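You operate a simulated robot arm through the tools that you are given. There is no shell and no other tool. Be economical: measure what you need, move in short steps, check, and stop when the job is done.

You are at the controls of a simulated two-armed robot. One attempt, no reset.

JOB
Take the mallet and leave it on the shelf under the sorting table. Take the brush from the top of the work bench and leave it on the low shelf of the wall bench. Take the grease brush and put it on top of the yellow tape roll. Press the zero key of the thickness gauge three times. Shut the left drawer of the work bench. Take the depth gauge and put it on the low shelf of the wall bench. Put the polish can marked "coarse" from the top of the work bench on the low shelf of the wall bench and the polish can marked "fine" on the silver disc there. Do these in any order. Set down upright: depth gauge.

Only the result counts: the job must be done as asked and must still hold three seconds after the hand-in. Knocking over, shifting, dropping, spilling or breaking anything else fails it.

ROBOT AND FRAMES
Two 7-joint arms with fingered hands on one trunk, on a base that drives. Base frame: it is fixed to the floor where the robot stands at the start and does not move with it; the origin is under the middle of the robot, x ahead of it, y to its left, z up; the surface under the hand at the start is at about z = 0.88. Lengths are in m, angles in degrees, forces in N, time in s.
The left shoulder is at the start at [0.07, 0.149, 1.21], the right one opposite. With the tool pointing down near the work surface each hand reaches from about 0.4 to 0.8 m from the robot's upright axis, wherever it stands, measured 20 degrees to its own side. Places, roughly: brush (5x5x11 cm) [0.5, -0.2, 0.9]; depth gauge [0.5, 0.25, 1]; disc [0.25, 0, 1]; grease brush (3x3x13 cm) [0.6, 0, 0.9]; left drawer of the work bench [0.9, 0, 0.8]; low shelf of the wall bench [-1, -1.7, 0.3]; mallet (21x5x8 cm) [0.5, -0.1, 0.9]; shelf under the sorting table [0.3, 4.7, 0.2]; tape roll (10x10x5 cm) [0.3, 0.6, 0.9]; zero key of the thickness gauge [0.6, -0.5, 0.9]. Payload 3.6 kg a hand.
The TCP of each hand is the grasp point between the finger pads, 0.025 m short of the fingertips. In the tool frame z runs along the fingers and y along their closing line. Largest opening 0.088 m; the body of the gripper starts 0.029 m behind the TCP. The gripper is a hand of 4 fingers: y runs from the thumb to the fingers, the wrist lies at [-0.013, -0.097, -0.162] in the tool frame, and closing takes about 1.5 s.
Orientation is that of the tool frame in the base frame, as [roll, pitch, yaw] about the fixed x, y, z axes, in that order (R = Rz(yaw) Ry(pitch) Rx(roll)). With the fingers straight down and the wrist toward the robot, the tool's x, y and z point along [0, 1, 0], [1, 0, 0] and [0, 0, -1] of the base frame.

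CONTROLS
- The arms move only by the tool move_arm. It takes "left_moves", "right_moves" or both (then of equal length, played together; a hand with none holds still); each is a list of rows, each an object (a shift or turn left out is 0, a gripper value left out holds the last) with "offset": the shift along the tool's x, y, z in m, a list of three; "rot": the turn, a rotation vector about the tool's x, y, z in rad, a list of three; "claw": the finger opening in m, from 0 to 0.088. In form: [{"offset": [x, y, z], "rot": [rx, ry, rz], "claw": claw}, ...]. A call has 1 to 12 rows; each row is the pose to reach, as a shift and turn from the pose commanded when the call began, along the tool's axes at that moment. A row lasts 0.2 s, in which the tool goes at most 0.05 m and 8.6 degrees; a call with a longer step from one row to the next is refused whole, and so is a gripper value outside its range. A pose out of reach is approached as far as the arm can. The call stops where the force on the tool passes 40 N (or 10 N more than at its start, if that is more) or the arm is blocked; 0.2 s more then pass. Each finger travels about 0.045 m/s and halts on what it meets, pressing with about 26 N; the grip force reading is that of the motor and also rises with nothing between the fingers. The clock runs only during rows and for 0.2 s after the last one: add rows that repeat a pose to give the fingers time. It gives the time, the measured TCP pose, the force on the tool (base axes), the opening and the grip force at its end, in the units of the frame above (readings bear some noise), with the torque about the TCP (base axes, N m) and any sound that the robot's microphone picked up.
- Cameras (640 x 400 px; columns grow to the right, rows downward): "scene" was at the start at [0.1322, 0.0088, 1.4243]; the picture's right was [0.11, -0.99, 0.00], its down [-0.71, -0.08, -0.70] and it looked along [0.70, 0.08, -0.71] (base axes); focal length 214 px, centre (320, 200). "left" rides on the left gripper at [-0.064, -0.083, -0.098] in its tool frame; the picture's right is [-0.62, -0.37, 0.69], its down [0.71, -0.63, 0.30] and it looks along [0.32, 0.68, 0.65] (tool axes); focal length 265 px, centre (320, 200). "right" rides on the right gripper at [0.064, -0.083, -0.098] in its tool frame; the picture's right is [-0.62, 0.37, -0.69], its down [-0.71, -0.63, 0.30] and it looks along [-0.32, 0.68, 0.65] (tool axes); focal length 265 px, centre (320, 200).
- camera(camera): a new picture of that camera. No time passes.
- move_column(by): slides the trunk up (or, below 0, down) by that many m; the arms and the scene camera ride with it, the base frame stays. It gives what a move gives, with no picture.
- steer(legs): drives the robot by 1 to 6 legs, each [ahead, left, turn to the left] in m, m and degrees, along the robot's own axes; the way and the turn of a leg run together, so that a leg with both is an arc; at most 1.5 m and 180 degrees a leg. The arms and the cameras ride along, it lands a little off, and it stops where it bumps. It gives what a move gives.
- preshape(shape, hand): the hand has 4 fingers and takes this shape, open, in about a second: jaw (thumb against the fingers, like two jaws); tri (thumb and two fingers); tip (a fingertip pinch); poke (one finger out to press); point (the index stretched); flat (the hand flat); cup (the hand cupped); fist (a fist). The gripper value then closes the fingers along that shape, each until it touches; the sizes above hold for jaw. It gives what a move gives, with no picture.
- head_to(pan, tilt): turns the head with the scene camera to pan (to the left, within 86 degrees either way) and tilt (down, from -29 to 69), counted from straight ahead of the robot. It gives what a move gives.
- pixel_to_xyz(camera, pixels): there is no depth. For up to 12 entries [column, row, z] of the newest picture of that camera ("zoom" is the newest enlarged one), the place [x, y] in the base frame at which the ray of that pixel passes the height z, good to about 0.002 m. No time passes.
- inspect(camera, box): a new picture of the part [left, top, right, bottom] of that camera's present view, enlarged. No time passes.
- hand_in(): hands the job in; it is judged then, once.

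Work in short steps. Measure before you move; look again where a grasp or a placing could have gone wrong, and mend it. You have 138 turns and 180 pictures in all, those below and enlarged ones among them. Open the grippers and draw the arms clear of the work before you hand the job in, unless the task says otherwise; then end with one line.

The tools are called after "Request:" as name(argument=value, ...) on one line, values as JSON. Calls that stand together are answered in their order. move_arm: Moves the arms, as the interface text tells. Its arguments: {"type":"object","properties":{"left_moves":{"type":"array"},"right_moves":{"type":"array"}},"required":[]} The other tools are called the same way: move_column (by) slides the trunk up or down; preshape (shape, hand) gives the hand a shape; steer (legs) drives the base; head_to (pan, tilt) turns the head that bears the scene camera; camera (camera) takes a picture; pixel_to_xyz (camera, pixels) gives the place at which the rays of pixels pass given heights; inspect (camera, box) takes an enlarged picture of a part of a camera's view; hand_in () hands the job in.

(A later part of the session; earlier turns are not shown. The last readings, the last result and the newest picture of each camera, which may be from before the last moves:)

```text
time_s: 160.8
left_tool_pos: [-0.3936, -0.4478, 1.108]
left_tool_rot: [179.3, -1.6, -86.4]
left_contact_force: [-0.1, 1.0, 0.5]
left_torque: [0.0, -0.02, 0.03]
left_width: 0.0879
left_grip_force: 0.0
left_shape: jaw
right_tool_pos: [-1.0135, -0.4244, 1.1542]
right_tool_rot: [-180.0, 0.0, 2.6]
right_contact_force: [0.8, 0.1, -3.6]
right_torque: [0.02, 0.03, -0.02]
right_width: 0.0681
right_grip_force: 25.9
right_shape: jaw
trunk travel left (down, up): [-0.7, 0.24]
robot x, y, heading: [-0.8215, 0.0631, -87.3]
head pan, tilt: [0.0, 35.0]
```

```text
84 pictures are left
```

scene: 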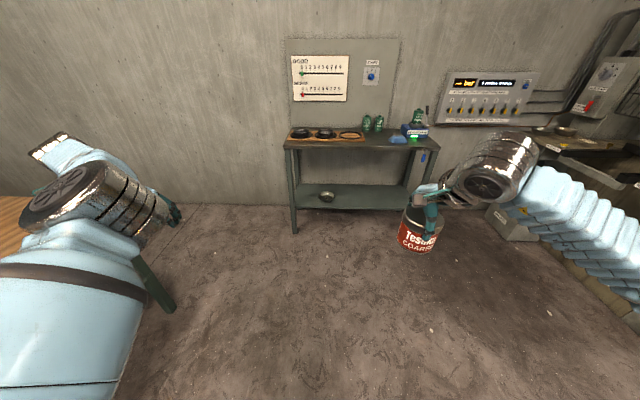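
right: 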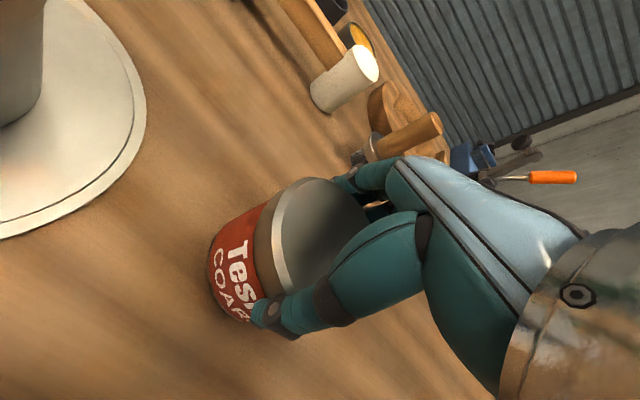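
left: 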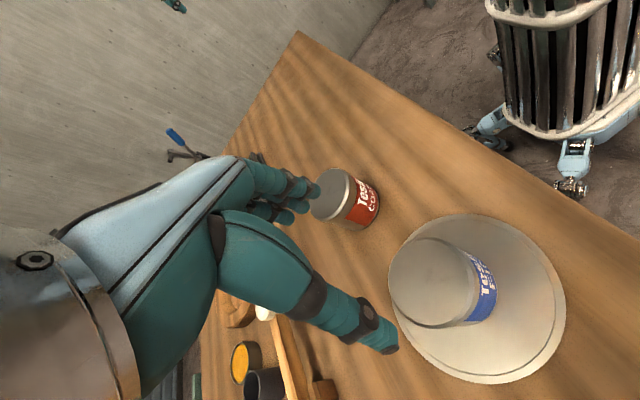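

I measure the bench: leg foot, shelf edge, top edge.

Request:
pixel_to_xyz(camera="scene", pixels=[[295, 233, 0.0], [407, 238, 0.0], [300, 208, 0.3], [360, 209, 0.3], [327, 197, 0.3], [360, 186, 0.3], [288, 149, 0.85], [440, 149, 0.85], [288, 149, 0.75], [440, 149, 0.75], [330, 134, 0.85]])

Request:
inspect(camera="scene", box=[270, 110, 470, 250])

```text
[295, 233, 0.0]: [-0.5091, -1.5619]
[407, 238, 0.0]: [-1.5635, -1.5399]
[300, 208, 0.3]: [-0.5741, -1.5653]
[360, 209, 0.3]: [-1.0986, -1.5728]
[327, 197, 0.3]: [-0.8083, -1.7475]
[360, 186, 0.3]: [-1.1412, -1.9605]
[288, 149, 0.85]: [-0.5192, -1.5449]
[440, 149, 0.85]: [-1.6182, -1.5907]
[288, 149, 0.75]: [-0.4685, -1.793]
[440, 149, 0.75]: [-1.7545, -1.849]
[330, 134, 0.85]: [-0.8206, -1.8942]
```

```text
2.86 times, centred on (370, 180) of scene
```

zoom: 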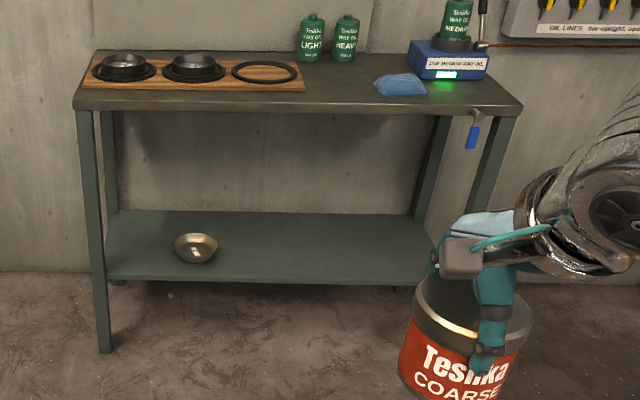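

Top front edge at y≈-1.55 (z≈0.85), shelf z≈0.3 from x -0.55 to -1.6, bowl at (-0.81,-1.75). First I retract the left arm so it will not hit the bench.

Request:
move_arm(left_moves=[{"offset": [-0.02, -0.012, 0]}, {"offset": [-0.04, -0.025, 0]}, {"offset": [-0.06, -0.037, 0]}, {"offset": [-0.08, -0.05, 0]}, {"offset": [-0.1, -0.062, 0]}, {"offset": [-0.12, -0.075, 0]}, {"offset": [-0.14, -0.087, 0]}, {"offset": [-0.16, -0.1, 0]}, {"offset": [-0.18, -0.112, 0]}, {"offset": [-0.2, -0.125, 0]}, {"offset": [-0.22, -0.137, 0]}, {"offset": [-0.24, -0.15, 0]}])

Request:
camera(camera="scene")

```text
time_s: 163.4
left_tool_pos: [-0.2597, -0.1975, 1.0997]
left_tool_rot: [179.2, -1.5, -86.3]
left_contact_force: [0.1, 0.1, -0.6]
left_torque: [-0.03, -0.01, 0.01]
left_width: 0.0879
left_grip_force: 0.0
left_shape: jaw
right_tool_pos: [-1.0111, -0.4226, 1.1546]
right_tool_rot: [179.9, 0.2, 2.7]
right_contact_force: [-0.2, 0.0, -3.0]
right_torque: [0.0, 0.02, -0.02]
right_width: 0.0681
right_grip_force: 25.9
right_shape: jaw
trunk travel left (down, up): [-0.7, 0.24]
robot x, y, heading: [-0.826, 0.0641, -87.6]
head pan, tilt: [0.0, 35.0]
```

```text
82 pictures are left
```

scene: 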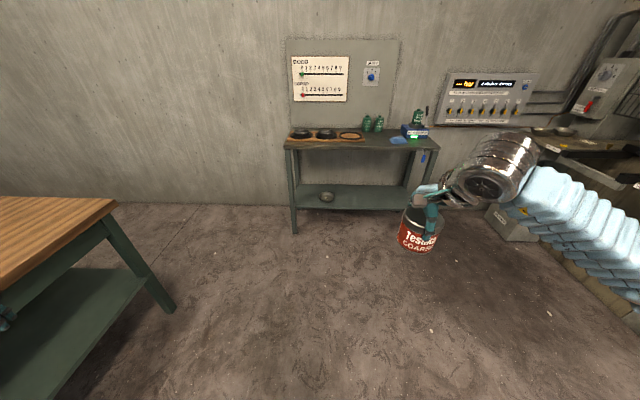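

The left arm is well tucked. I drive ahead 1.0 m, straightening the heading.

Request:
steer(legs=[[0, 0, -2.4], [1.0, 0, 0]])

Request:
move_column(by=-0.68)

Request:
head_to(pan=-10, tilt=15)

Request:
camera(camera="scene")

Request:
camera(camera="right")

```text
time_s: 177.2
left_tool_pos: [-0.2535, -1.2252, 1.0996]
left_tool_rot: [179.2, -1.6, -87.4]
left_contact_force: [0.5, -0.8, -0.3]
left_torque: [-0.04, 0.0, 0.01]
left_width: 0.0878
left_grip_force: 0.1
left_shape: jaw
right_tool_pos: [-1.0087, -1.4345, 1.1538]
right_tool_rot: [179.9, 0.1, 1.4]
right_contact_force: [0.5, 0.5, -2.7]
right_torque: [0.0, 0.0, 0.03]
right_width: 0.0679
right_grip_force: 25.9
right_shape: jaw
trunk travel left (down, up): [-0.7, 0.24]
robot x, y, heading: [-0.8077, -0.946, -88.6]
head pan, tilt: [0.0, 35.0]
```

```text
refused: -0.68 is not a number from -0.4 to 0.4
```

```text
time_s: 178.0
left_tool_pos: [-0.252, -1.2265, 1.1005]
left_tool_rot: [179.2, -1.5, -87.4]
left_contact_force: [0.1, -1.1, 0.5]
left_torque: [0.02, 0.0, 0.02]
left_width: 0.088
left_grip_force: 0.0
left_shape: jaw
right_tool_pos: [-1.0096, -1.4364, 1.1524]
right_tool_rot: [-179.9, 0.0, 1.4]
right_contact_force: [-0.1, 0.1, -2.7]
right_torque: [0.0, -0.04, 0.0]
right_width: 0.0678
right_grip_force: 25.6
right_shape: jaw
trunk travel left (down, up): [-0.7, 0.24]
robot x, y, heading: [-0.8071, -0.9513, -88.8]
head pan, tilt: [-10.0, 15.0]
```

```text
81 pictures are left
```

scene: 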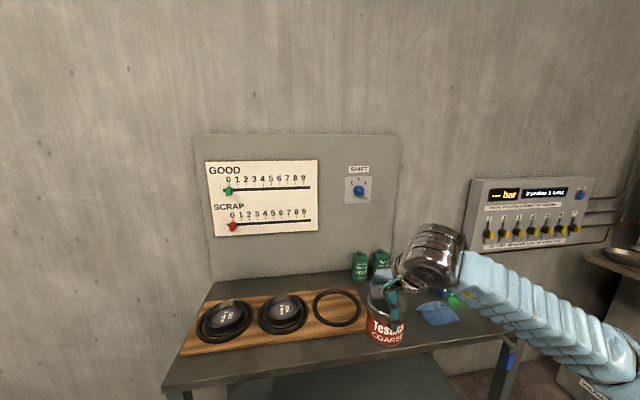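

```text
80 pictures are left
```

right: 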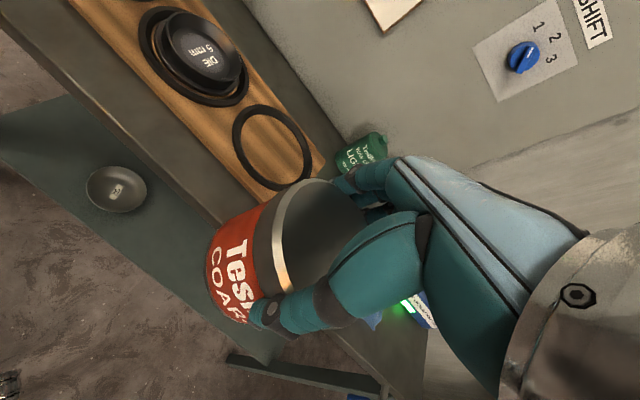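

Request:
pixel_to_xyz(camera="scene", pixels=[[165, 388, 0.85], [330, 357, 0.85], [330, 367, 0.82], [500, 338, 0.85]])

Request:
pixel_to_xyz(camera="right", pixels=[[150, 165, 0.85], [205, 225, 0.85], [115, 188, 0.3], [385, 390, 0.85], [240, 345, 0.3]])

```text
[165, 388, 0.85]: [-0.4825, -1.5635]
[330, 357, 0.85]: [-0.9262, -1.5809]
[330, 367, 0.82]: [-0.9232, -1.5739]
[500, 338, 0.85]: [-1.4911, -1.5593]
```

```text
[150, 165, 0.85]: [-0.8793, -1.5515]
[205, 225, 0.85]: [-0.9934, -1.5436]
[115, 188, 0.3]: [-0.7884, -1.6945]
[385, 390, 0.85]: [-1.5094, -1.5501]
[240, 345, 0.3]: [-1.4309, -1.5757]
```

Bench edge y≈-1.555; my fingers are ~5 cm short of it. I back off 6 cm, then lower the trunk in two steps.

Request:
steer(legs=[[-0.06, 0, -1.2]])

Request:
move_column(by=-0.36)

Request:
move_column(by=-0.32)

Request:
head_to(pan=-10, tilt=25)

Request:
camera(camera="scene")

Request:
camera(camera="right")

```text
time_s: 179.5
left_tool_pos: [-0.2594, -1.1791, 1.0995]
left_tool_rot: [179.2, -1.4, -88.6]
left_contact_force: [0.2, 0.0, 0.6]
left_torque: [0.0, 0.0, 0.0]
left_width: 0.0884
left_grip_force: 0.1
left_shape: jaw
right_tool_pos: [-1.0193, -1.3738, 1.1524]
right_tool_rot: [-179.9, -0.1, 0.3]
right_contact_force: [-0.4, 0.0, -2.6]
right_torque: [0.02, 0.03, 0.02]
right_width: 0.0678
right_grip_force: 25.9
right_shape: jaw
trunk travel left (down, up): [-0.7, 0.24]
robot x, y, heading: [-0.8079, -0.89, -89.9]
head pan, tilt: [-10.0, 15.0]
```

```text
time_s: 183.0
left_tool_pos: [-0.2584, -1.1779, 0.7393]
left_tool_rot: [179.2, -1.5, -88.5]
left_contact_force: [0.0, 0.7, 0.4]
left_torque: [-0.02, -0.02, 0.02]
left_width: 0.0878
left_grip_force: 0.0
left_shape: jaw
right_tool_pos: [-1.0201, -1.3729, 0.7933]
right_tool_rot: [-180.0, 0.0, 0.3]
right_contact_force: [-0.8, 0.8, -2.8]
right_torque: [-0.02, -0.02, -0.03]
right_width: 0.068
right_grip_force: 26.7
right_shape: jaw
trunk travel left (down, up): [-0.34, 0.6]
robot x, y, heading: [-0.815, -0.8832, -90.0]
head pan, tilt: [-10.0, 15.0]
```

```text
time_s: 186.2
left_tool_pos: [-0.2587, -1.1778, 0.4196]
left_tool_rot: [179.2, -1.5, -88.7]
left_contact_force: [0.5, -0.6, 0.8]
left_torque: [0.03, -0.03, 0.01]
left_width: 0.0883
left_grip_force: 0.1
left_shape: jaw
right_tool_pos: [-1.0195, -1.373, 0.4734]
right_tool_rot: [-180.0, 0.1, 0.3]
right_contact_force: [-0.2, -0.2, -2.8]
right_torque: [0.03, 0.01, 0.0]
right_width: 0.068
right_grip_force: 25.9
right_shape: jaw
trunk travel left (down, up): [-0.02, 0.92]
robot x, y, heading: [-0.8091, -0.889, -90.0]
head pan, tilt: [-10.0, 15.0]
```

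```text
time_s: 186.9
left_tool_pos: [-0.259, -1.1771, 0.4201]
left_tool_rot: [179.2, -1.5, -88.6]
left_contact_force: [0.5, 0.4, 0.3]
left_torque: [-0.02, 0.0, 0.0]
left_width: 0.0878
left_grip_force: 0.0
left_shape: jaw
right_tool_pos: [-1.0195, -1.3733, 0.4732]
right_tool_rot: [179.9, -0.1, 0.4]
right_contact_force: [0.5, 0.3, -2.3]
right_torque: [-0.01, -0.01, 0.02]
right_width: 0.068
right_grip_force: 25.7
right_shape: jaw
trunk travel left (down, up): [-0.02, 0.92]
robot x, y, heading: [-0.8089, -0.888, -90.2]
head pan, tilt: [-10.0, 25.0]
```

```text
79 pictures are left
```

scene: 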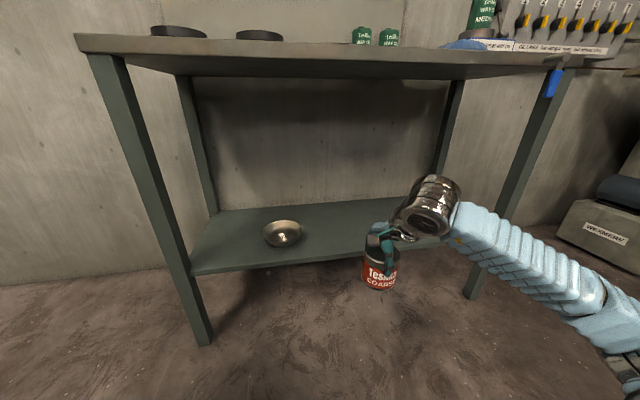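

```text
78 pictures are left
```

right: 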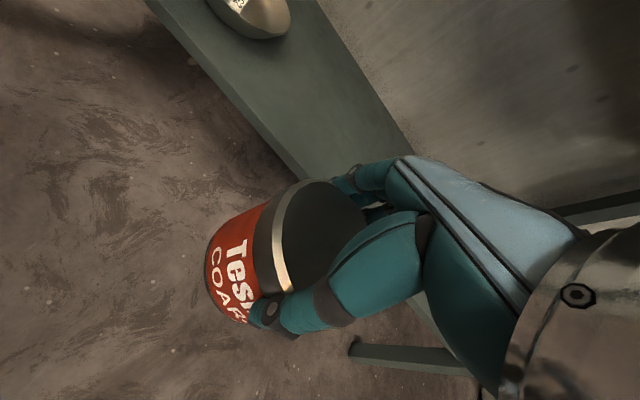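

Clear view. The can's bottom is near z 0.40, above the shelf; I drive ahead 0.31 m to bring it in.

Request:
steer(legs=[[0.31, 0, 0]])

Request:
camera(camera="scene")

Request:
camera(camera="right")

```text
time_s: 191.5
left_tool_pos: [-0.2561, -1.4942, 0.4189]
left_tool_rot: [179.2, -1.5, -88.1]
left_contact_force: [-0.6, 0.6, -0.6]
left_torque: [0.02, 0.0, -0.01]
left_width: 0.0879
left_grip_force: 0.0
left_shape: jaw
right_tool_pos: [-1.0144, -1.695, 0.473]
right_tool_rot: [-180.0, 0.0, 0.6]
right_contact_force: [-0.2, 0.4, -2.6]
right_torque: [0.06, 0.01, 0.03]
right_width: 0.068
right_grip_force: 26.1
right_shape: jaw
trunk travel left (down, up): [-0.02, 0.92]
robot x, y, heading: [-0.8076, -1.2101, -89.3]
head pan, tilt: [-10.0, 25.0]
```

```text
77 pictures are left
```

scene: 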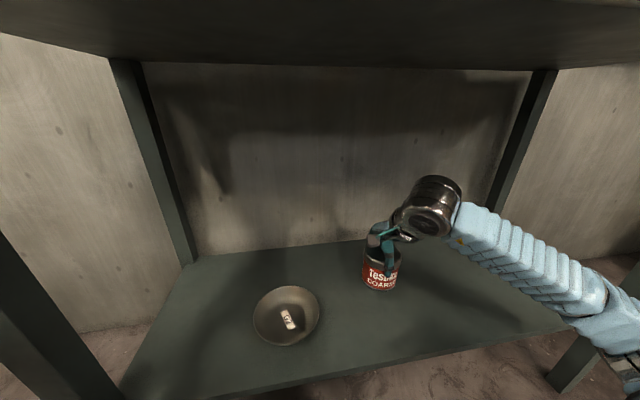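

```text
76 pictures are left
```

right: 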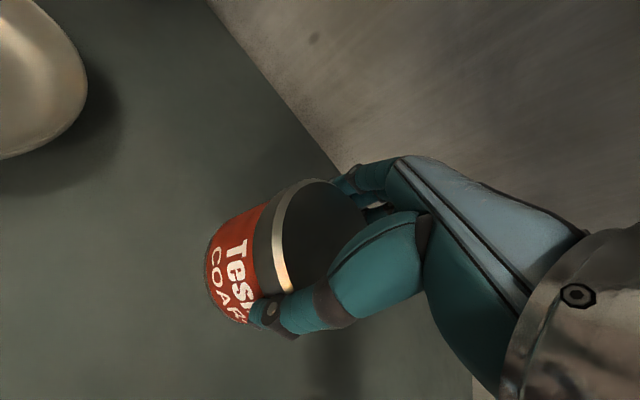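

In place over the shelf. Lower 0.085, then step.

Request:
move_arm(right_moves=[{"offset": [0, 0, 0.02]}, {"offset": [0, 0, 0.045]}, {"offset": [0, 0, 0.07]}, {"offset": [0, 0, 0.085]}, {"offset": [0, 0, 0.085]}])

Request:
move_arm(right_moves=[{"offset": [0, 0, 0.004]}, {"offset": [0, 0, 0.008]}, {"offset": [0, 0, 0.008]}])

Request:
camera(camera="scene")

```text
time_s: 192.7
left_tool_pos: [-0.2545, -1.4942, 0.4195]
left_tool_rot: [179.0, -1.7, -88.3]
left_contact_force: [0.2, -0.3, 0.0]
left_torque: [0.01, -0.01, -0.03]
left_width: 0.088
left_grip_force: 0.0
left_shape: jaw
right_tool_pos: [-1.0143, -1.6981, 0.3919]
right_tool_rot: [178.9, -0.1, 0.6]
right_contact_force: [0.8, 1.8, 31.3]
right_torque: [0.0, 0.1, 0.01]
right_width: 0.0669
right_grip_force: 26.0
right_shape: jaw
trunk travel left (down, up): [-0.02, 0.92]
robot x, y, heading: [-0.8134, -1.2102, -89.2]
head pan, tilt: [-10.0, 25.0]
```

```text
time_s: 193.2
left_tool_pos: [-0.2561, -1.4933, 0.4199]
left_tool_rot: [179.2, -1.6, -88.2]
left_contact_force: [0.2, -0.5, -0.2]
left_torque: [-0.03, 0.0, -0.01]
left_width: 0.0879
left_grip_force: 0.1
left_shape: jaw
right_tool_pos: [-1.016, -1.6995, 0.3935]
right_tool_rot: [178.2, -0.2, 0.6]
right_contact_force: [0.4, 3.2, 18.1]
right_torque: [0.42, 0.08, -0.01]
right_width: 0.0663
right_grip_force: 25.9
right_shape: jaw
trunk travel left (down, up): [-0.02, 0.92]
robot x, y, heading: [-0.8126, -1.2111, -89.5]
head pan, tilt: [-10.0, 25.0]
stopped in row 2 (right hand): the force on the tool passed its limit at 44 N (the readings are from after the stop); the commanded pose is now the measured one
```

```text
75 pictures are left
```

scene: 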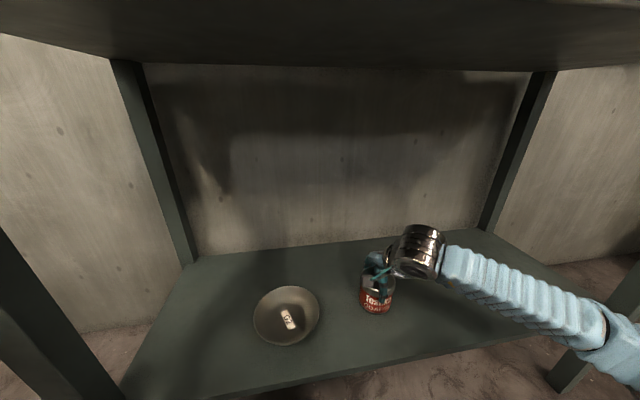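

The can is on the shelf (44 N peak; shelf z≈0.32). Open and rise.

Request:
move_arm(right_moves=[{"offset": [0, 0, -0.001], "claw": 0.08}, {"offset": [0, 0, -0.001], "claw": 0.088}, {"offset": [0, 0, -0.001], "claw": 0.088}, {"offset": [0, 0, -0.01]}, {"offset": [0, 0, -0.025]}, {"offset": [0, 0, -0.045]}, {"offset": [0, 0, -0.07]}, {"offset": [0, 0, -0.09]}])

Request:
camera(camera="scene")

```text
time_s: 195.0
left_tool_pos: [-0.2554, -1.4946, 0.4201]
left_tool_rot: [179.2, -1.4, -88.1]
left_contact_force: [-0.2, 0.6, 0.5]
left_torque: [-0.01, 0.03, 0.0]
left_width: 0.0877
left_grip_force: 0.1
left_shape: jaw
right_tool_pos: [-1.0148, -1.7002, 0.4826]
right_tool_rot: [179.0, -0.2, 0.6]
right_contact_force: [0.1, 0.3, 0.1]
right_torque: [-0.01, 0.02, -0.02]
right_width: 0.0878
right_grip_force: 0.1
right_shape: jaw
trunk travel left (down, up): [-0.02, 0.92]
robot x, y, heading: [-0.8067, -1.2106, -89.6]
head pan, tilt: [-10.0, 25.0]
```

```text
74 pictures are left
```

scene: 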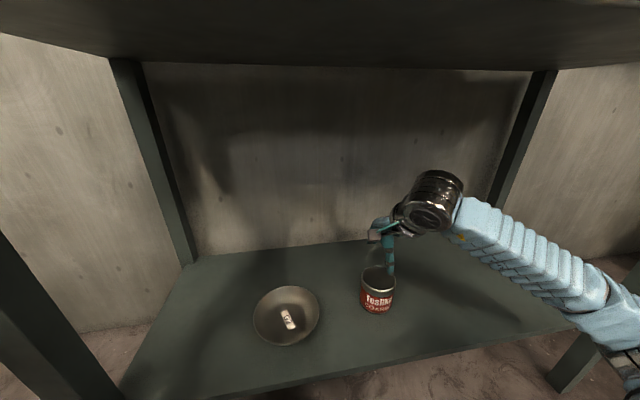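

COARSE stands on the shelf. I back out, raise the trunk and return to the work bench for the brush.

Request:
steer(legs=[[-0.5, 0, 0]])

Request:
move_column(by=0.38)

Request:
move_column(by=0.3)

Request:
steer(legs=[[0, 0, 89.5], [0, 0.7, 0], [0.76, 0, 0]])

Request:
head_to(pan=0, tilt=50)

Request:
camera(camera="scene")

Request:
camera(camera="right")

```text
time_s: 201.9
left_tool_pos: [-0.2598, -0.9907, 0.42]
left_tool_rot: [179.2, -1.5, -88.1]
left_contact_force: [0.3, 0.6, 0.0]
left_torque: [0.0, 0.0, 0.01]
left_width: 0.0879
left_grip_force: 0.0
left_shape: jaw
right_tool_pos: [-1.0196, -1.1964, 0.4824]
right_tool_rot: [178.9, -0.2, 0.8]
right_contact_force: [-0.3, -0.1, 0.2]
right_torque: [0.01, -0.02, 0.04]
right_width: 0.0881
right_grip_force: 0.0
right_shape: jaw
trunk travel left (down, up): [-0.02, 0.92]
robot x, y, heading: [-0.8145, -0.7032, -89.4]
head pan, tilt: [-10.0, 25.0]
```

```text
time_s: 205.6
left_tool_pos: [-0.2599, -0.9893, 0.7993]
left_tool_rot: [179.3, -1.5, -88.2]
left_contact_force: [-1.3, -0.4, -0.3]
left_torque: [0.02, 0.04, -0.02]
left_width: 0.0882
left_grip_force: 0.0
left_shape: jaw
right_tool_pos: [-1.0194, -1.1961, 0.8611]
right_tool_rot: [179.0, -0.2, 0.7]
right_contact_force: [-0.3, 0.3, 0.1]
right_torque: [-0.01, -0.01, -0.03]
right_width: 0.0879
right_grip_force: 0.0
right_shape: jaw
trunk travel left (down, up): [-0.4, 0.54]
robot x, y, heading: [-0.8145, -0.7046, -89.3]
head pan, tilt: [-10.0, 25.0]
```

```text
time_s: 208.6
left_tool_pos: [-0.2601, -0.9915, 1.0989]
left_tool_rot: [179.3, -1.4, -88.3]
left_contact_force: [-0.2, 0.4, -1.0]
left_torque: [0.01, 0.01, 0.02]
left_width: 0.0877
left_grip_force: 0.1
left_shape: jaw
right_tool_pos: [-1.0193, -1.1968, 1.1615]
right_tool_rot: [179.0, -0.2, 0.6]
right_contact_force: [-0.5, 0.3, -0.7]
right_torque: [0.0, -0.02, -0.01]
right_width: 0.088
right_grip_force: 0.1
right_shape: jaw
trunk travel left (down, up): [-0.7, 0.24]
robot x, y, heading: [-0.8179, -0.7057, -89.4]
head pan, tilt: [-10.0, 25.0]
```

```text
time_s: 237.6
left_tool_pos: [0.2162, 0.5704, 1.1002]
left_tool_rot: [179.3, -1.5, 2.9]
left_contact_force: [0.2, -0.5, 0.7]
left_torque: [0.05, 0.02, 0.02]
left_width: 0.0879
left_grip_force: 0.1
left_shape: jaw
right_tool_pos: [0.4353, -0.1866, 1.1617]
right_tool_rot: [179.0, -0.3, 91.7]
right_contact_force: [-0.2, -0.5, -0.1]
right_torque: [0.04, 0.0, 0.04]
right_width: 0.088
right_grip_force: 0.0
right_shape: jaw
trunk travel left (down, up): [-0.7, 0.24]
robot x, y, heading: [-0.0609, 0.0164, 1.9]
head pan, tilt: [-10.0, 25.0]
```

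```text
time_s: 238.5
left_tool_pos: [0.2155, 0.5714, 1.0984]
left_tool_rot: [179.2, -1.4, 3.0]
left_contact_force: [0.7, 0.2, -0.8]
left_torque: [-0.02, 0.01, 0.01]
left_width: 0.0877
left_grip_force: 0.1
left_shape: jaw
right_tool_pos: [0.4355, -0.1832, 1.1623]
right_tool_rot: [178.9, -0.2, 91.7]
right_contact_force: [0.8, 0.3, -0.4]
right_torque: [0.04, -0.01, -0.01]
right_width: 0.088
right_grip_force: 0.0
right_shape: jaw
trunk travel left (down, up): [-0.7, 0.24]
robot x, y, heading: [-0.0573, 0.0144, 1.4]
head pan, tilt: [0.0, 50.0]
```

```text
73 pictures are left
```

scene: 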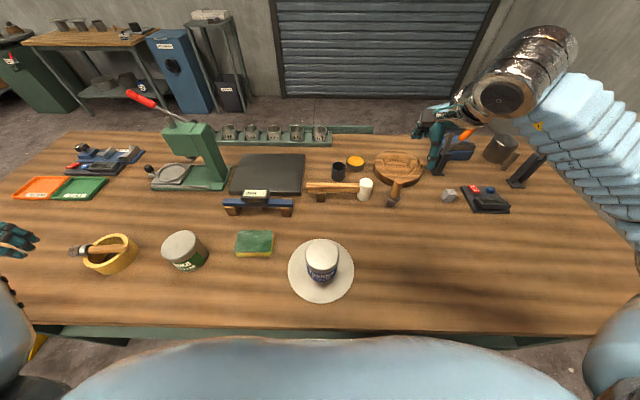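

```text
72 pictures are left
```

right: 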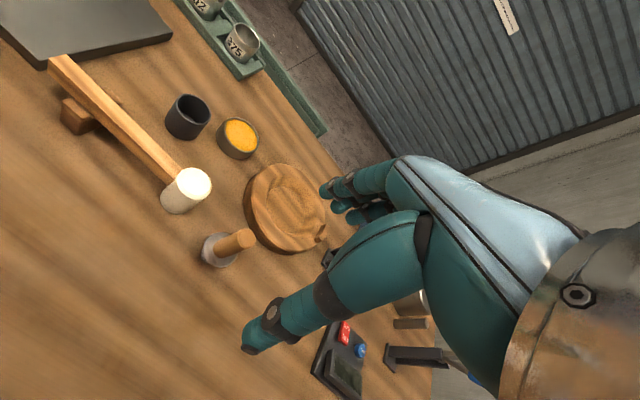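

I triangulate the brush from both views.

Request:
inspect(camera="scene", box=[350, 150, 430, 220])

Request:
pixel_to_xyz(camera="right", pixels=[[248, 237, 0.99], [248, 237, 1.0], [230, 246, 0.95], [213, 255, 0.9]])

Request:
pixel_to_xyz(camera="scene", pixels=[[398, 182, 0.99], [398, 182, 1.0], [394, 193, 0.94], [390, 206, 0.88]])

```text
5.71 times, centred on (390, 185) of scene
```

zoom: 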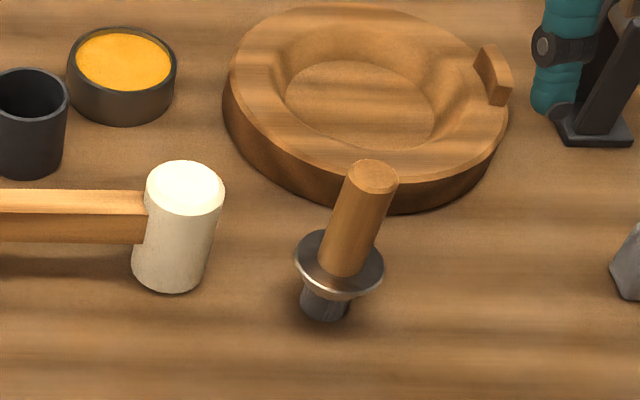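

```text
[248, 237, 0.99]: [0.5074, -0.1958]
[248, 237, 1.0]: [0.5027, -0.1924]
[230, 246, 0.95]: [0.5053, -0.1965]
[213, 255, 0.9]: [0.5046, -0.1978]
```

```text
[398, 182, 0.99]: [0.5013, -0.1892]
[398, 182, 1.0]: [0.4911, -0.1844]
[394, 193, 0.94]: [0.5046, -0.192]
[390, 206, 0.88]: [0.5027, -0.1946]
```

Brush is vertical at (0.505,-0.195), top z≈0.99. I lower the right hand around the handle.

Request:
move_arm(right_moves=[{"offset": [-0.005, 0.023, 0.01], "claw": 0.07}, {"offset": [-0.01, 0.046, 0.03]}, {"offset": [-0.014, 0.069, 0.05]}, {"offset": [-0.014, 0.069, 0.09]}, {"offset": [-0.014, 0.069, 0.13]}, {"offset": [-0.014, 0.069, 0.145]}, {"offset": [-0.014, 0.069, 0.145]}])

Request:
inspect(camera="right", box=[180, 140, 420, 380])

Request:
inspect(camera="scene", box=[340, 120, 460, 220])

```text
time_s: 240.1
left_tool_pos: [0.2159, 0.5707, 1.1]
left_tool_rot: [179.2, -1.5, 3.0]
left_contact_force: [-0.1, 0.6, 0.3]
left_torque: [0.01, 0.03, -0.02]
left_width: 0.0879
left_grip_force: 0.1
left_shape: jaw
right_tool_pos: [0.5078, -0.1937, 1.0169]
right_tool_rot: [178.8, -0.1, 91.7]
right_contact_force: [0.2, -0.3, -0.3]
right_torque: [0.02, 0.01, -0.01]
right_width: 0.07
right_grip_force: 0.1
right_shape: jaw
trunk travel left (down, up): [-0.7, 0.24]
robot x, y, heading: [-0.059, 0.0138, 1.7]
head pan, tilt: [0.0, 50.0]
```

```text
1.67 times, centred on (300, 260) of right
```

zoom: 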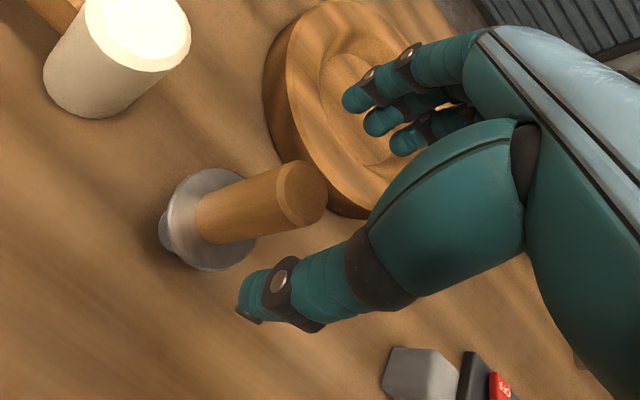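

```text
4.00 times, centred on (400, 170) of scene
```

zoom: 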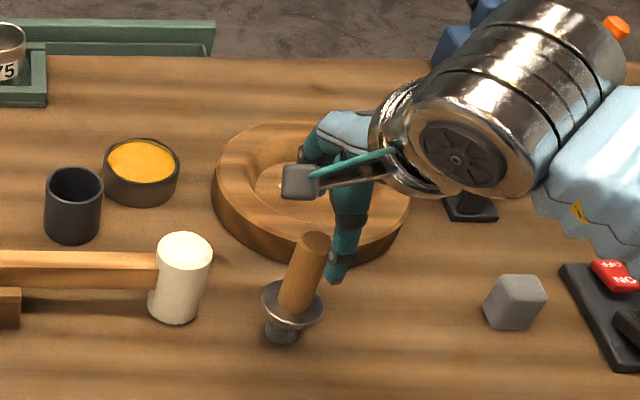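

The picture suggests an offset; I verify with a fresh projection.

Request:
pixel_to_xyz(camera="zoom", pixels=[[313, 240, 0.99], [313, 240, 1.0], [280, 335, 0.88], [337, 282, 0.99]])

Request:
camera(camera="right")

Request:
pixel_to_xyz(camera="right", pixels=[[361, 256, 0.99], [303, 268, 0.91], [295, 251, 0.99], [325, 329, 0.99]])

```text
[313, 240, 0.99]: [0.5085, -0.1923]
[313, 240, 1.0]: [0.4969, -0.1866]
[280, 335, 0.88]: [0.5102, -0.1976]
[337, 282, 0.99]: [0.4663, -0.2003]
```

```text
68 pictures are left
```

right: 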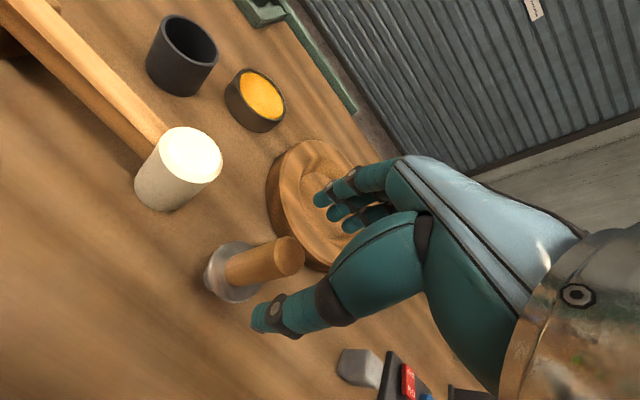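

```text
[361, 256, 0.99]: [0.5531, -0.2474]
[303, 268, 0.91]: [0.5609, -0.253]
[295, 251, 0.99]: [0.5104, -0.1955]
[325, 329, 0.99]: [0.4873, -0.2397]
```

In the raw picture the handle top is at (288,256), right where the grasp axis projects (295,251): aligned. Descend 0.05 and close.

Request:
move_arm(right_moves=[{"offset": [0, 0, 0.025]}, {"offset": [0, 0, 0.05]}, {"offset": [0, 0, 0.05]}])

Request:
move_arm(right_moves=[{"claw": 0.0}, {"claw": 0.0}, {"claw": 0.0}, {"claw": 0.0}, {"claw": 0.0}, {"claw": 0.0}, {"claw": 0.0}, {"claw": 0.0}])

Request:
move_arm(right_moves=[{"offset": [0, 0, -0.01]}, {"offset": [0, 0, -0.04]}, {"offset": [0, 0, -0.08]}, {"offset": [0, 0, -0.12]}, {"offset": [0, 0, -0.16]}, {"offset": [0, 0, -0.19]}])

Request:
camera(camera="right")

```text
time_s: 240.9
left_tool_pos: [0.2152, 0.5721, 1.0991]
left_tool_rot: [179.2, -1.6, 2.9]
left_contact_force: [-0.9, -0.6, -0.2]
left_torque: [-0.02, 0.01, -0.03]
left_width: 0.0878
left_grip_force: 0.0
left_shape: jaw
right_tool_pos: [0.5088, -0.1946, 0.9672]
right_tool_rot: [178.9, -0.2, 91.7]
right_contact_force: [-0.1, -0.4, 1.0]
right_torque: [0.01, 0.03, -0.02]
right_width: 0.0701
right_grip_force: 0.0
right_shape: jaw
trunk travel left (down, up): [-0.7, 0.24]
robot x, y, heading: [-0.0612, 0.0143, 1.8]
head pan, tilt: [0.0, 50.0]
```

```text
time_s: 242.7
left_tool_pos: [0.2162, 0.572, 1.0994]
left_tool_rot: [179.3, -1.4, 3.0]
left_contact_force: [-0.1, -0.5, -0.4]
left_torque: [0.03, 0.03, 0.0]
left_width: 0.088
left_grip_force: 0.0
left_shape: jaw
right_tool_pos: [0.5102, -0.1948, 0.968]
right_tool_rot: [178.9, -0.2, 91.8]
right_contact_force: [-0.7, -0.6, 0.6]
right_torque: [0.01, -0.01, 0.02]
right_width: 0.0175
right_grip_force: 25.9
right_shape: jaw
trunk travel left (down, up): [-0.7, 0.24]
robot x, y, heading: [-0.0599, 0.0128, 1.8]
head pan, tilt: [0.0, 50.0]
```

```text
time_s: 244.1
left_tool_pos: [0.2155, 0.572, 1.0994]
left_tool_rot: [179.3, -1.5, 3.0]
left_contact_force: [0.2, 0.3, 0.4]
left_torque: [-0.06, -0.01, 0.0]
left_width: 0.0878
left_grip_force: 0.1
left_shape: jaw
right_tool_pos: [0.503, -0.1968, 1.1606]
right_tool_rot: [178.9, -0.1, 91.7]
right_contact_force: [0.2, -0.1, -1.2]
right_torque: [-0.01, 0.01, 0.06]
right_width: 0.0176
right_grip_force: 26.3
right_shape: jaw
trunk travel left (down, up): [-0.7, 0.24]
robot x, y, heading: [-0.0551, 0.014, 1.7]
head pan, tilt: [0.0, 50.0]
```

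```text
67 pictures are left
```

right: 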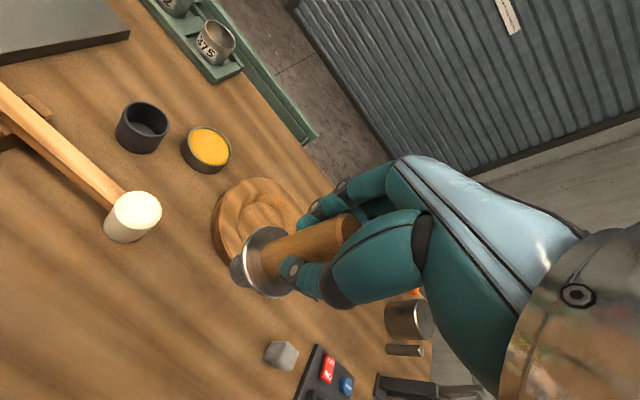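

The brush is held. I drive to the wall bench, lower the trunk and look.

Request:
steer(legs=[[-0.85, 0, 0], [0, 0, -91.7], [0.74, -0.03, 0]])

Request:
move_column(by=-0.36)

Request:
move_column(by=-0.32)

Request:
head_to(pan=-10, tilt=25)

Request:
camera(camera="scene")

```text
time_s: 274.7
left_tool_pos: [-0.3955, -1.0421, 1.0992]
left_tool_rot: [179.1, -1.5, -89.9]
left_contact_force: [0.7, -0.9, 0.7]
left_torque: [0.01, 0.0, -0.03]
left_width: 0.088
left_grip_force: 0.0
left_shape: jaw
right_tool_pos: [-1.1771, -1.2916, 1.1611]
right_tool_rot: [179.0, -0.1, -1.1]
right_contact_force: [0.2, 0.0, -1.4]
right_torque: [0.01, 0.01, 0.01]
right_width: 0.0169
right_grip_force: 26.0
right_shape: jaw
trunk travel left (down, up): [-0.7, 0.24]
robot x, y, heading: [-0.9455, -0.7431, -91.0]
head pan, tilt: [0.0, 50.0]
```

```text
time_s: 278.2
left_tool_pos: [-0.3949, -1.0421, 0.7396]
left_tool_rot: [179.2, -1.4, -89.8]
left_contact_force: [-0.7, 1.0, -0.4]
left_torque: [0.02, -0.01, 0.02]
left_width: 0.0877
left_grip_force: 0.1
left_shape: jaw
right_tool_pos: [-1.1779, -1.2925, 0.8004]
right_tool_rot: [179.0, -0.2, -1.0]
right_contact_force: [0.1, 0.4, -1.5]
right_torque: [-0.06, -0.02, 0.01]
right_width: 0.0171
right_grip_force: 26.0
right_shape: jaw
trunk travel left (down, up): [-0.34, 0.6]
robot x, y, heading: [-0.9411, -0.7422, -91.1]
head pan, tilt: [0.0, 50.0]
```

```text
time_s: 281.3
left_tool_pos: [-0.3962, -1.0431, 0.4205]
left_tool_rot: [179.1, -1.5, -89.9]
left_contact_force: [0.0, -0.4, -0.2]
left_torque: [0.01, -0.01, -0.01]
left_width: 0.0878
left_grip_force: 0.0
left_shape: jaw
right_tool_pos: [-1.1786, -1.2929, 0.4797]
right_tool_rot: [178.9, -0.2, -1.1]
right_contact_force: [0.1, -0.5, -1.4]
right_torque: [0.02, -0.01, -0.02]
right_width: 0.0172
right_grip_force: 25.7
right_shape: jaw
trunk travel left (down, up): [-0.02, 0.92]
robot x, y, heading: [-0.9382, -0.7422, -91.3]
head pan, tilt: [0.0, 50.0]
```

```text
time_s: 282.2
left_tool_pos: [-0.3958, -1.0428, 0.42]
left_tool_rot: [179.2, -1.6, -89.9]
left_contact_force: [0.4, 0.7, -0.8]
left_torque: [0.02, 0.01, 0.0]
left_width: 0.0878
left_grip_force: 0.1
left_shape: jaw
right_tool_pos: [-1.1779, -1.2926, 0.4809]
right_tool_rot: [179.0, -0.2, -1.2]
right_contact_force: [-0.1, 0.3, -0.6]
right_torque: [-0.03, 0.01, -0.04]
right_width: 0.0169
right_grip_force: 25.9
right_shape: jaw
trunk travel left (down, up): [-0.02, 0.92]
robot x, y, heading: [-0.9412, -0.7401, -91.0]
head pan, tilt: [-10.0, 25.0]
```

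```text
66 pictures are left
```

scene: 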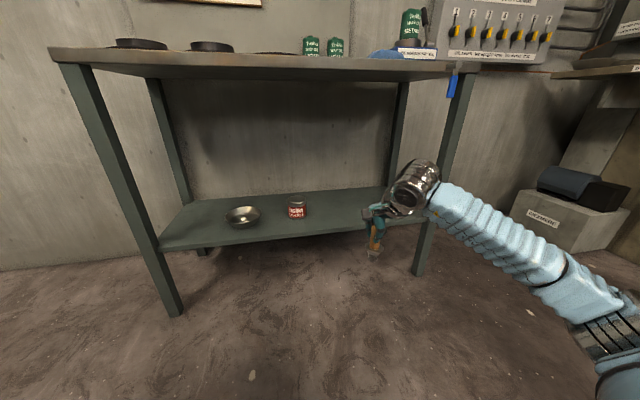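

I drive ahead 0.355 m to bring the brush over the shelf.

Request:
steer(legs=[[0.355, 0.0, 1.0]])

Request:
camera(camera="scene")

Request:
move_arm(right_moves=[{"offset": [0, 0, 0.02]}, {"offset": [0, 0, 0.04]}, {"offset": [0, 0, 0.055]}, {"offset": [0, 0, 0.055]}])

```text
time_s: 287.3
left_tool_pos: [-0.3959, -1.3921, 0.4205]
left_tool_rot: [179.3, -1.5, -89.0]
left_contact_force: [0.2, -0.3, 0.2]
left_torque: [-0.01, -0.01, -0.01]
left_width: 0.0883
left_grip_force: 0.0
left_shape: jaw
right_tool_pos: [-1.1742, -1.6538, 0.4798]
right_tool_rot: [178.9, -0.2, -0.3]
right_contact_force: [0.5, -0.4, -0.5]
right_torque: [0.01, 0.0, 0.0]
right_width: 0.0171
right_grip_force: 26.2
right_shape: jaw
trunk travel left (down, up): [-0.02, 0.92]
robot x, y, heading: [-0.9429, -1.0995, -90.1]
head pan, tilt: [-10.0, 25.0]
```

```text
65 pictures are left
```

scene: 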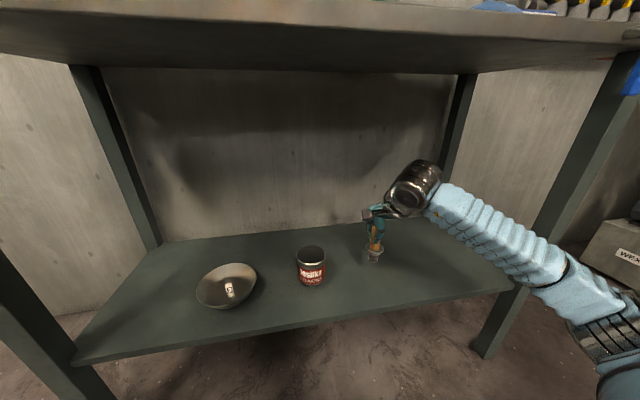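

```text
time_s: 288.3
left_tool_pos: [-0.3959, -1.3925, 0.4196]
left_tool_rot: [179.2, -1.5, -89.0]
left_contact_force: [0.0, 0.4, 0.3]
left_torque: [-0.02, 0.02, -0.01]
left_width: 0.088
left_grip_force: 0.0
left_shape: jaw
right_tool_pos: [-1.1745, -1.6549, 0.4259]
right_tool_rot: [179.0, -0.3, -0.1]
right_contact_force: [-0.5, 0.2, 0.0]
right_torque: [0.0, -0.02, 0.0]
right_width: 0.0167
right_grip_force: 25.7
right_shape: jaw
trunk travel left (down, up): [-0.02, 0.92]
robot x, y, heading: [-0.9498, -1.1019, -90.2]
head pan, tilt: [-10.0, 25.0]
```

Request:
move_arm(right_moves=[{"offset": [0, 0, 0.006]}, {"offset": [0, 0, 0.012]}, {"offset": [0, 0, 0.016]}, {"offset": [0, 0, 0.018]}])

Request:
inspect(camera="scene", box=[300, 150, 460, 310])

```text
time_s: 289.3
left_tool_pos: [-0.3954, -1.3915, 0.421]
left_tool_rot: [179.2, -1.5, -89.0]
left_contact_force: [-0.7, 0.4, 0.1]
left_torque: [-0.02, 0.01, -0.02]
left_width: 0.088
left_grip_force: 0.1
left_shape: jaw
right_tool_pos: [-1.1749, -1.6563, 0.4073]
right_tool_rot: [178.9, -0.2, -0.1]
right_contact_force: [0.4, 0.3, 0.2]
right_torque: [-0.01, -0.01, 0.0]
right_width: 0.0172
right_grip_force: 26.0
right_shape: jaw
trunk travel left (down, up): [-0.02, 0.92]
robot x, y, heading: [-0.9436, -1.0989, -90.1]
head pan, tilt: [-10.0, 25.0]
```

```text
2.50 times, centred on (380, 230) of scene
```

zoom: 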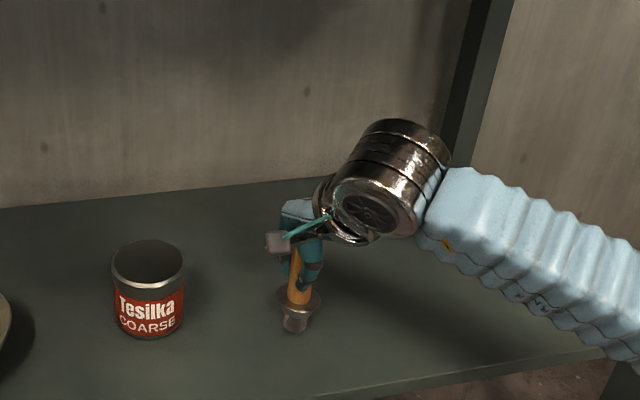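

Nearly touching; a few mm more.

Request:
move_arm(right_moves=[{"offset": [0, 0, 0.003]}, {"offset": [0, 0, 0.006]}, {"offset": [0, 0, 0.006]}])

```text
time_s: 290.1
left_tool_pos: [-0.3957, -1.3913, 0.4215]
left_tool_rot: [179.1, -1.8, -89.0]
left_contact_force: [0.2, 0.5, 0.3]
left_torque: [-0.02, -0.01, 0.0]
left_width: 0.0878
left_grip_force: 0.0
left_shape: jaw
right_tool_pos: [-1.1735, -1.6568, 0.4059]
right_tool_rot: [178.4, -0.2, 0.0]
right_contact_force: [1.7, 2.9, 21.8]
right_torque: [0.03, -0.02, 0.02]
right_width: 0.0186
right_grip_force: 25.6
right_shape: jaw
trunk travel left (down, up): [-0.02, 0.92]
robot x, y, heading: [-0.9474, -1.0988, -90.1]
head pan, tilt: [-10.0, 25.0]
```

Contact at 22 N. I ease 2 mm, open, and rise.

Request:
move_arm(right_moves=[{"offset": [0, 0, -0.004]}, {"offset": [0, 0, -0.004], "claw": 0.03}, {"offset": [0, 0, -0.004], "claw": 0.05}, {"offset": [0, 0, -0.004], "claw": 0.07}, {"offset": [0, 0, -0.004], "claw": 0.07}, {"offset": [0, 0, -0.02]}, {"offset": [0, 0, -0.04]}, {"offset": [0, 0, -0.07]}, {"offset": [0, 0, -0.09]}])

Request:
inspect(camera="scene", box=[180, 150, 460, 330])

```text
time_s: 292.1
left_tool_pos: [-0.3962, -1.3921, 0.4194]
left_tool_rot: [179.2, -1.5, -88.9]
left_contact_force: [-0.2, 0.2, 0.4]
left_torque: [0.02, 0.01, 0.01]
left_width: 0.088
left_grip_force: 0.2
left_shape: jaw
right_tool_pos: [-1.1724, -1.6547, 0.4906]
right_tool_rot: [179.1, -0.2, -0.2]
right_contact_force: [0.1, 0.0, 0.6]
right_torque: [0.04, 0.01, -0.01]
right_width: 0.0698
right_grip_force: 0.1
right_shape: jaw
trunk travel left (down, up): [-0.02, 0.92]
robot x, y, heading: [-0.9471, -1.099, -90.3]
head pan, tilt: [-10.0, 25.0]
```

```text
2.22 times, centred on (320, 240) of scene
```

zoom: 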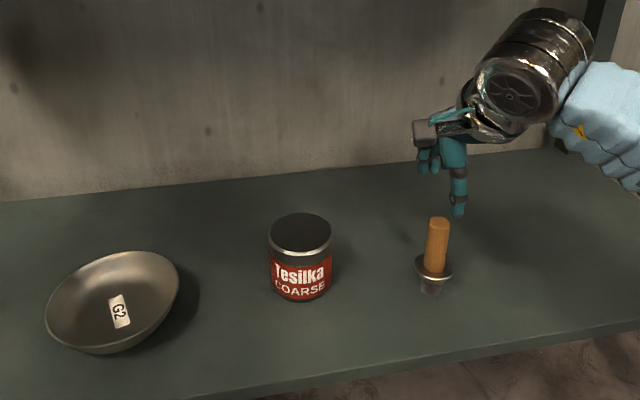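

The brush stands on the shelf. I back out, raise, and go to the depth gauge on the work bench.

Request:
steer(legs=[[-0.5, 0, 0]])

Request:
move_column(by=0.38)

Request:
move_column(by=0.3)

Request:
steer(legs=[[0, 0, 90], [0.45, 0, 0], [0, 1.04, 0], [0.36, 0, 0]])

Request:
head_to(pan=-10, tilt=50)

Request:
camera(camera="scene")

Request:
camera(camera="right")

```text
time_s: 299.1
left_tool_pos: [-0.3927, -0.8785, 0.4194]
left_tool_rot: [179.2, -1.5, -88.5]
left_contact_force: [0.4, -0.6, -0.3]
left_torque: [0.01, 0.02, 0.02]
left_width: 0.0878
left_grip_force: 0.1
left_shape: jaw
right_tool_pos: [-1.1684, -1.1473, 0.4894]
right_tool_rot: [178.9, -0.2, 0.3]
right_contact_force: [0.2, 0.1, -0.1]
right_torque: [0.0, 0.01, 0.0]
right_width: 0.0698
right_grip_force: 0.0
right_shape: jaw
trunk travel left (down, up): [-0.02, 0.92]
robot x, y, heading: [-0.946, -0.5885, -90.3]
head pan, tilt: [-10.0, 25.0]
```

```text
time_s: 302.8
left_tool_pos: [-0.3934, -0.8787, 0.8001]
left_tool_rot: [179.2, -1.5, -88.5]
left_contact_force: [0.8, -0.1, 0.4]
left_torque: [-0.01, -0.04, -0.01]
left_width: 0.0877
left_grip_force: 0.0
left_shape: jaw
right_tool_pos: [-1.1688, -1.1486, 0.8713]
right_tool_rot: [178.9, -0.2, 0.4]
right_contact_force: [-0.2, 0.2, -0.4]
right_torque: [0.0, 0.0, 0.01]
right_width: 0.0695
right_grip_force: 0.2
right_shape: jaw
trunk travel left (down, up): [-0.4, 0.54]
robot x, y, heading: [-0.942, -0.5937, -89.9]
head pan, tilt: [-10.0, 25.0]
```

```text
time_s: 305.8
left_tool_pos: [-0.3925, -0.8795, 1.1002]
left_tool_rot: [179.2, -1.4, -88.5]
left_contact_force: [0.4, 0.6, 0.4]
left_torque: [-0.02, -0.01, 0.0]
left_width: 0.0879
left_grip_force: 0.0
left_shape: jaw
right_tool_pos: [-1.1683, -1.1472, 1.1706]
right_tool_rot: [178.9, -0.2, 0.3]
right_contact_force: [0.4, 0.1, -0.8]
right_torque: [0.0, 0.02, 0.03]
right_width: 0.0697
right_grip_force: 0.1
right_shape: jaw
trunk travel left (down, up): [-0.7, 0.24]
robot x, y, heading: [-0.9415, -0.5931, -89.9]
head pan, tilt: [-10.0, 25.0]
```

```text
time_s: 339.3
left_tool_pos: [0.2039, 0.9403, 1.099]
left_tool_rot: [179.1, -1.6, -1.3]
left_contact_force: [0.4, 0.4, 0.2]
left_torque: [-0.01, -0.02, 0.02]
left_width: 0.0877
left_grip_force: 0.1
left_shape: jaw
right_tool_pos: [0.4345, 0.1534, 1.1719]
right_tool_rot: [178.8, -0.1, 87.5]
right_contact_force: [-0.7, 0.1, 0.7]
right_torque: [0.03, 0.03, 0.01]
right_width: 0.0696
right_grip_force: 0.1
right_shape: jaw
trunk travel left (down, up): [-0.7, 0.24]
robot x, y, heading: [-0.1122, 0.4055, -2.6]
head pan, tilt: [-10.0, 25.0]
```

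```text
time_s: 340.2
left_tool_pos: [0.2046, 0.9373, 1.0996]
left_tool_rot: [179.2, -1.5, -1.2]
left_contact_force: [1.0, 0.4, 0.2]
left_torque: [-0.04, -0.01, -0.01]
left_width: 0.0882
left_grip_force: 0.0
left_shape: jaw
right_tool_pos: [0.4368, 0.1501, 1.169]
right_tool_rot: [179.0, -0.2, 87.5]
right_contact_force: [0.3, 0.1, 0.4]
right_torque: [-0.01, 0.0, -0.01]
right_width: 0.0698
right_grip_force: 0.1
right_shape: jaw
trunk travel left (down, up): [-0.7, 0.24]
robot x, y, heading: [-0.1085, 0.4027, -2.8]
head pan, tilt: [-10.0, 50.0]
```

```text
62 pictures are left
```

scene: 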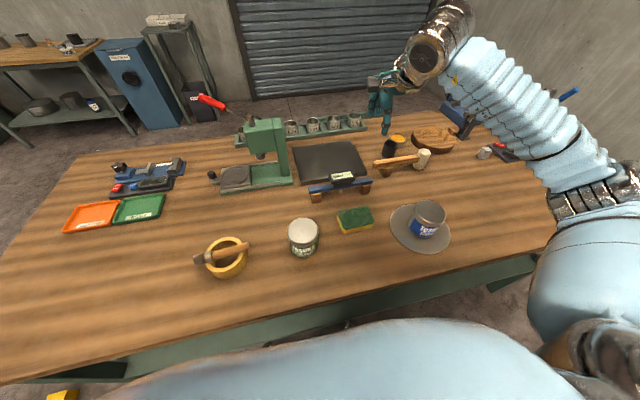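

```text
61 pictures are left
```

right: 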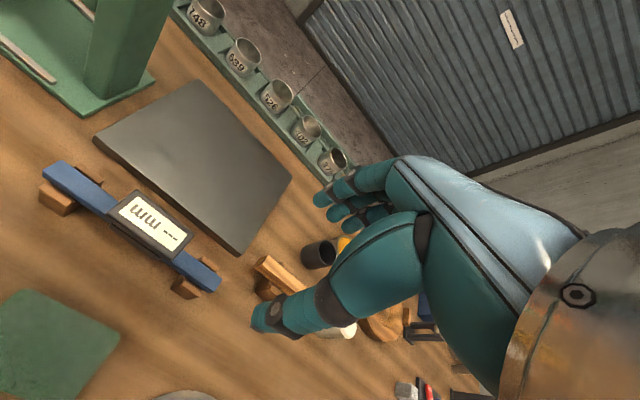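

Zoom on the depth gauge from both cameras to understand its shape and rests.

Request:
inspect(camera="scene", box=[295, 160, 385, 216])

Request:
inspect(camera="right", box=[30, 140, 240, 310])

Request:
pixel_to_xyz(camera="right", pixels=[[150, 225, 0.955], [48, 168, 0.935], [215, 285, 0.935], [112, 210, 0.955], [188, 240, 0.955], [142, 245, 0.94]])

Request:
pixel_to_xyz(camera="scene", pixels=[[342, 177, 0.955], [312, 189, 0.935], [371, 181, 0.935], [316, 200, 0.88], [366, 193, 0.88]])

```text
7.11 times, centred on (340, 188) of scene
```

zoom: 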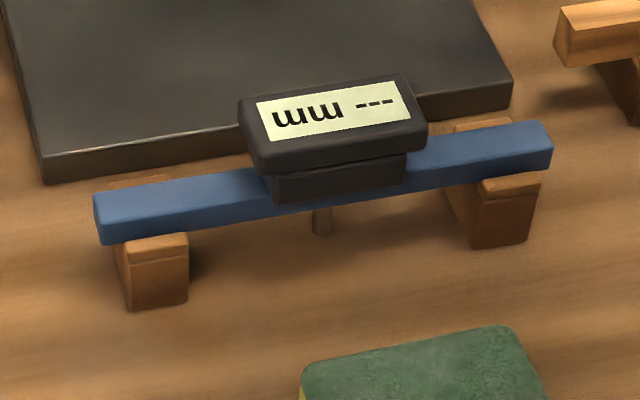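

```text
2.35 times, centred on (135, 225) of right
```

zoom: 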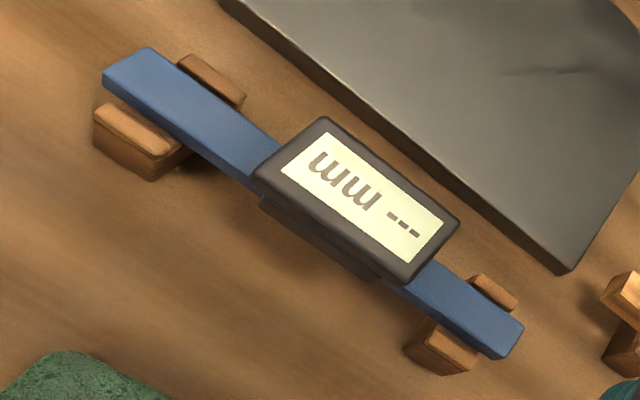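

```text
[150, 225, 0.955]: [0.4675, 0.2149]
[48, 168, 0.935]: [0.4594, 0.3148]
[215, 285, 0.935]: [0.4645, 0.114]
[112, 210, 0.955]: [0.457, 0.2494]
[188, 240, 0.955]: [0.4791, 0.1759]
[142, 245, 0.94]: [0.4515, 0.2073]
```

```text
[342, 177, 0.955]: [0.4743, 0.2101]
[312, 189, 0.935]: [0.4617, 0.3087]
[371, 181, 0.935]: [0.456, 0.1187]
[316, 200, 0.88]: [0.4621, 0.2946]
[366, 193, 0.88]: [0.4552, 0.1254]
```

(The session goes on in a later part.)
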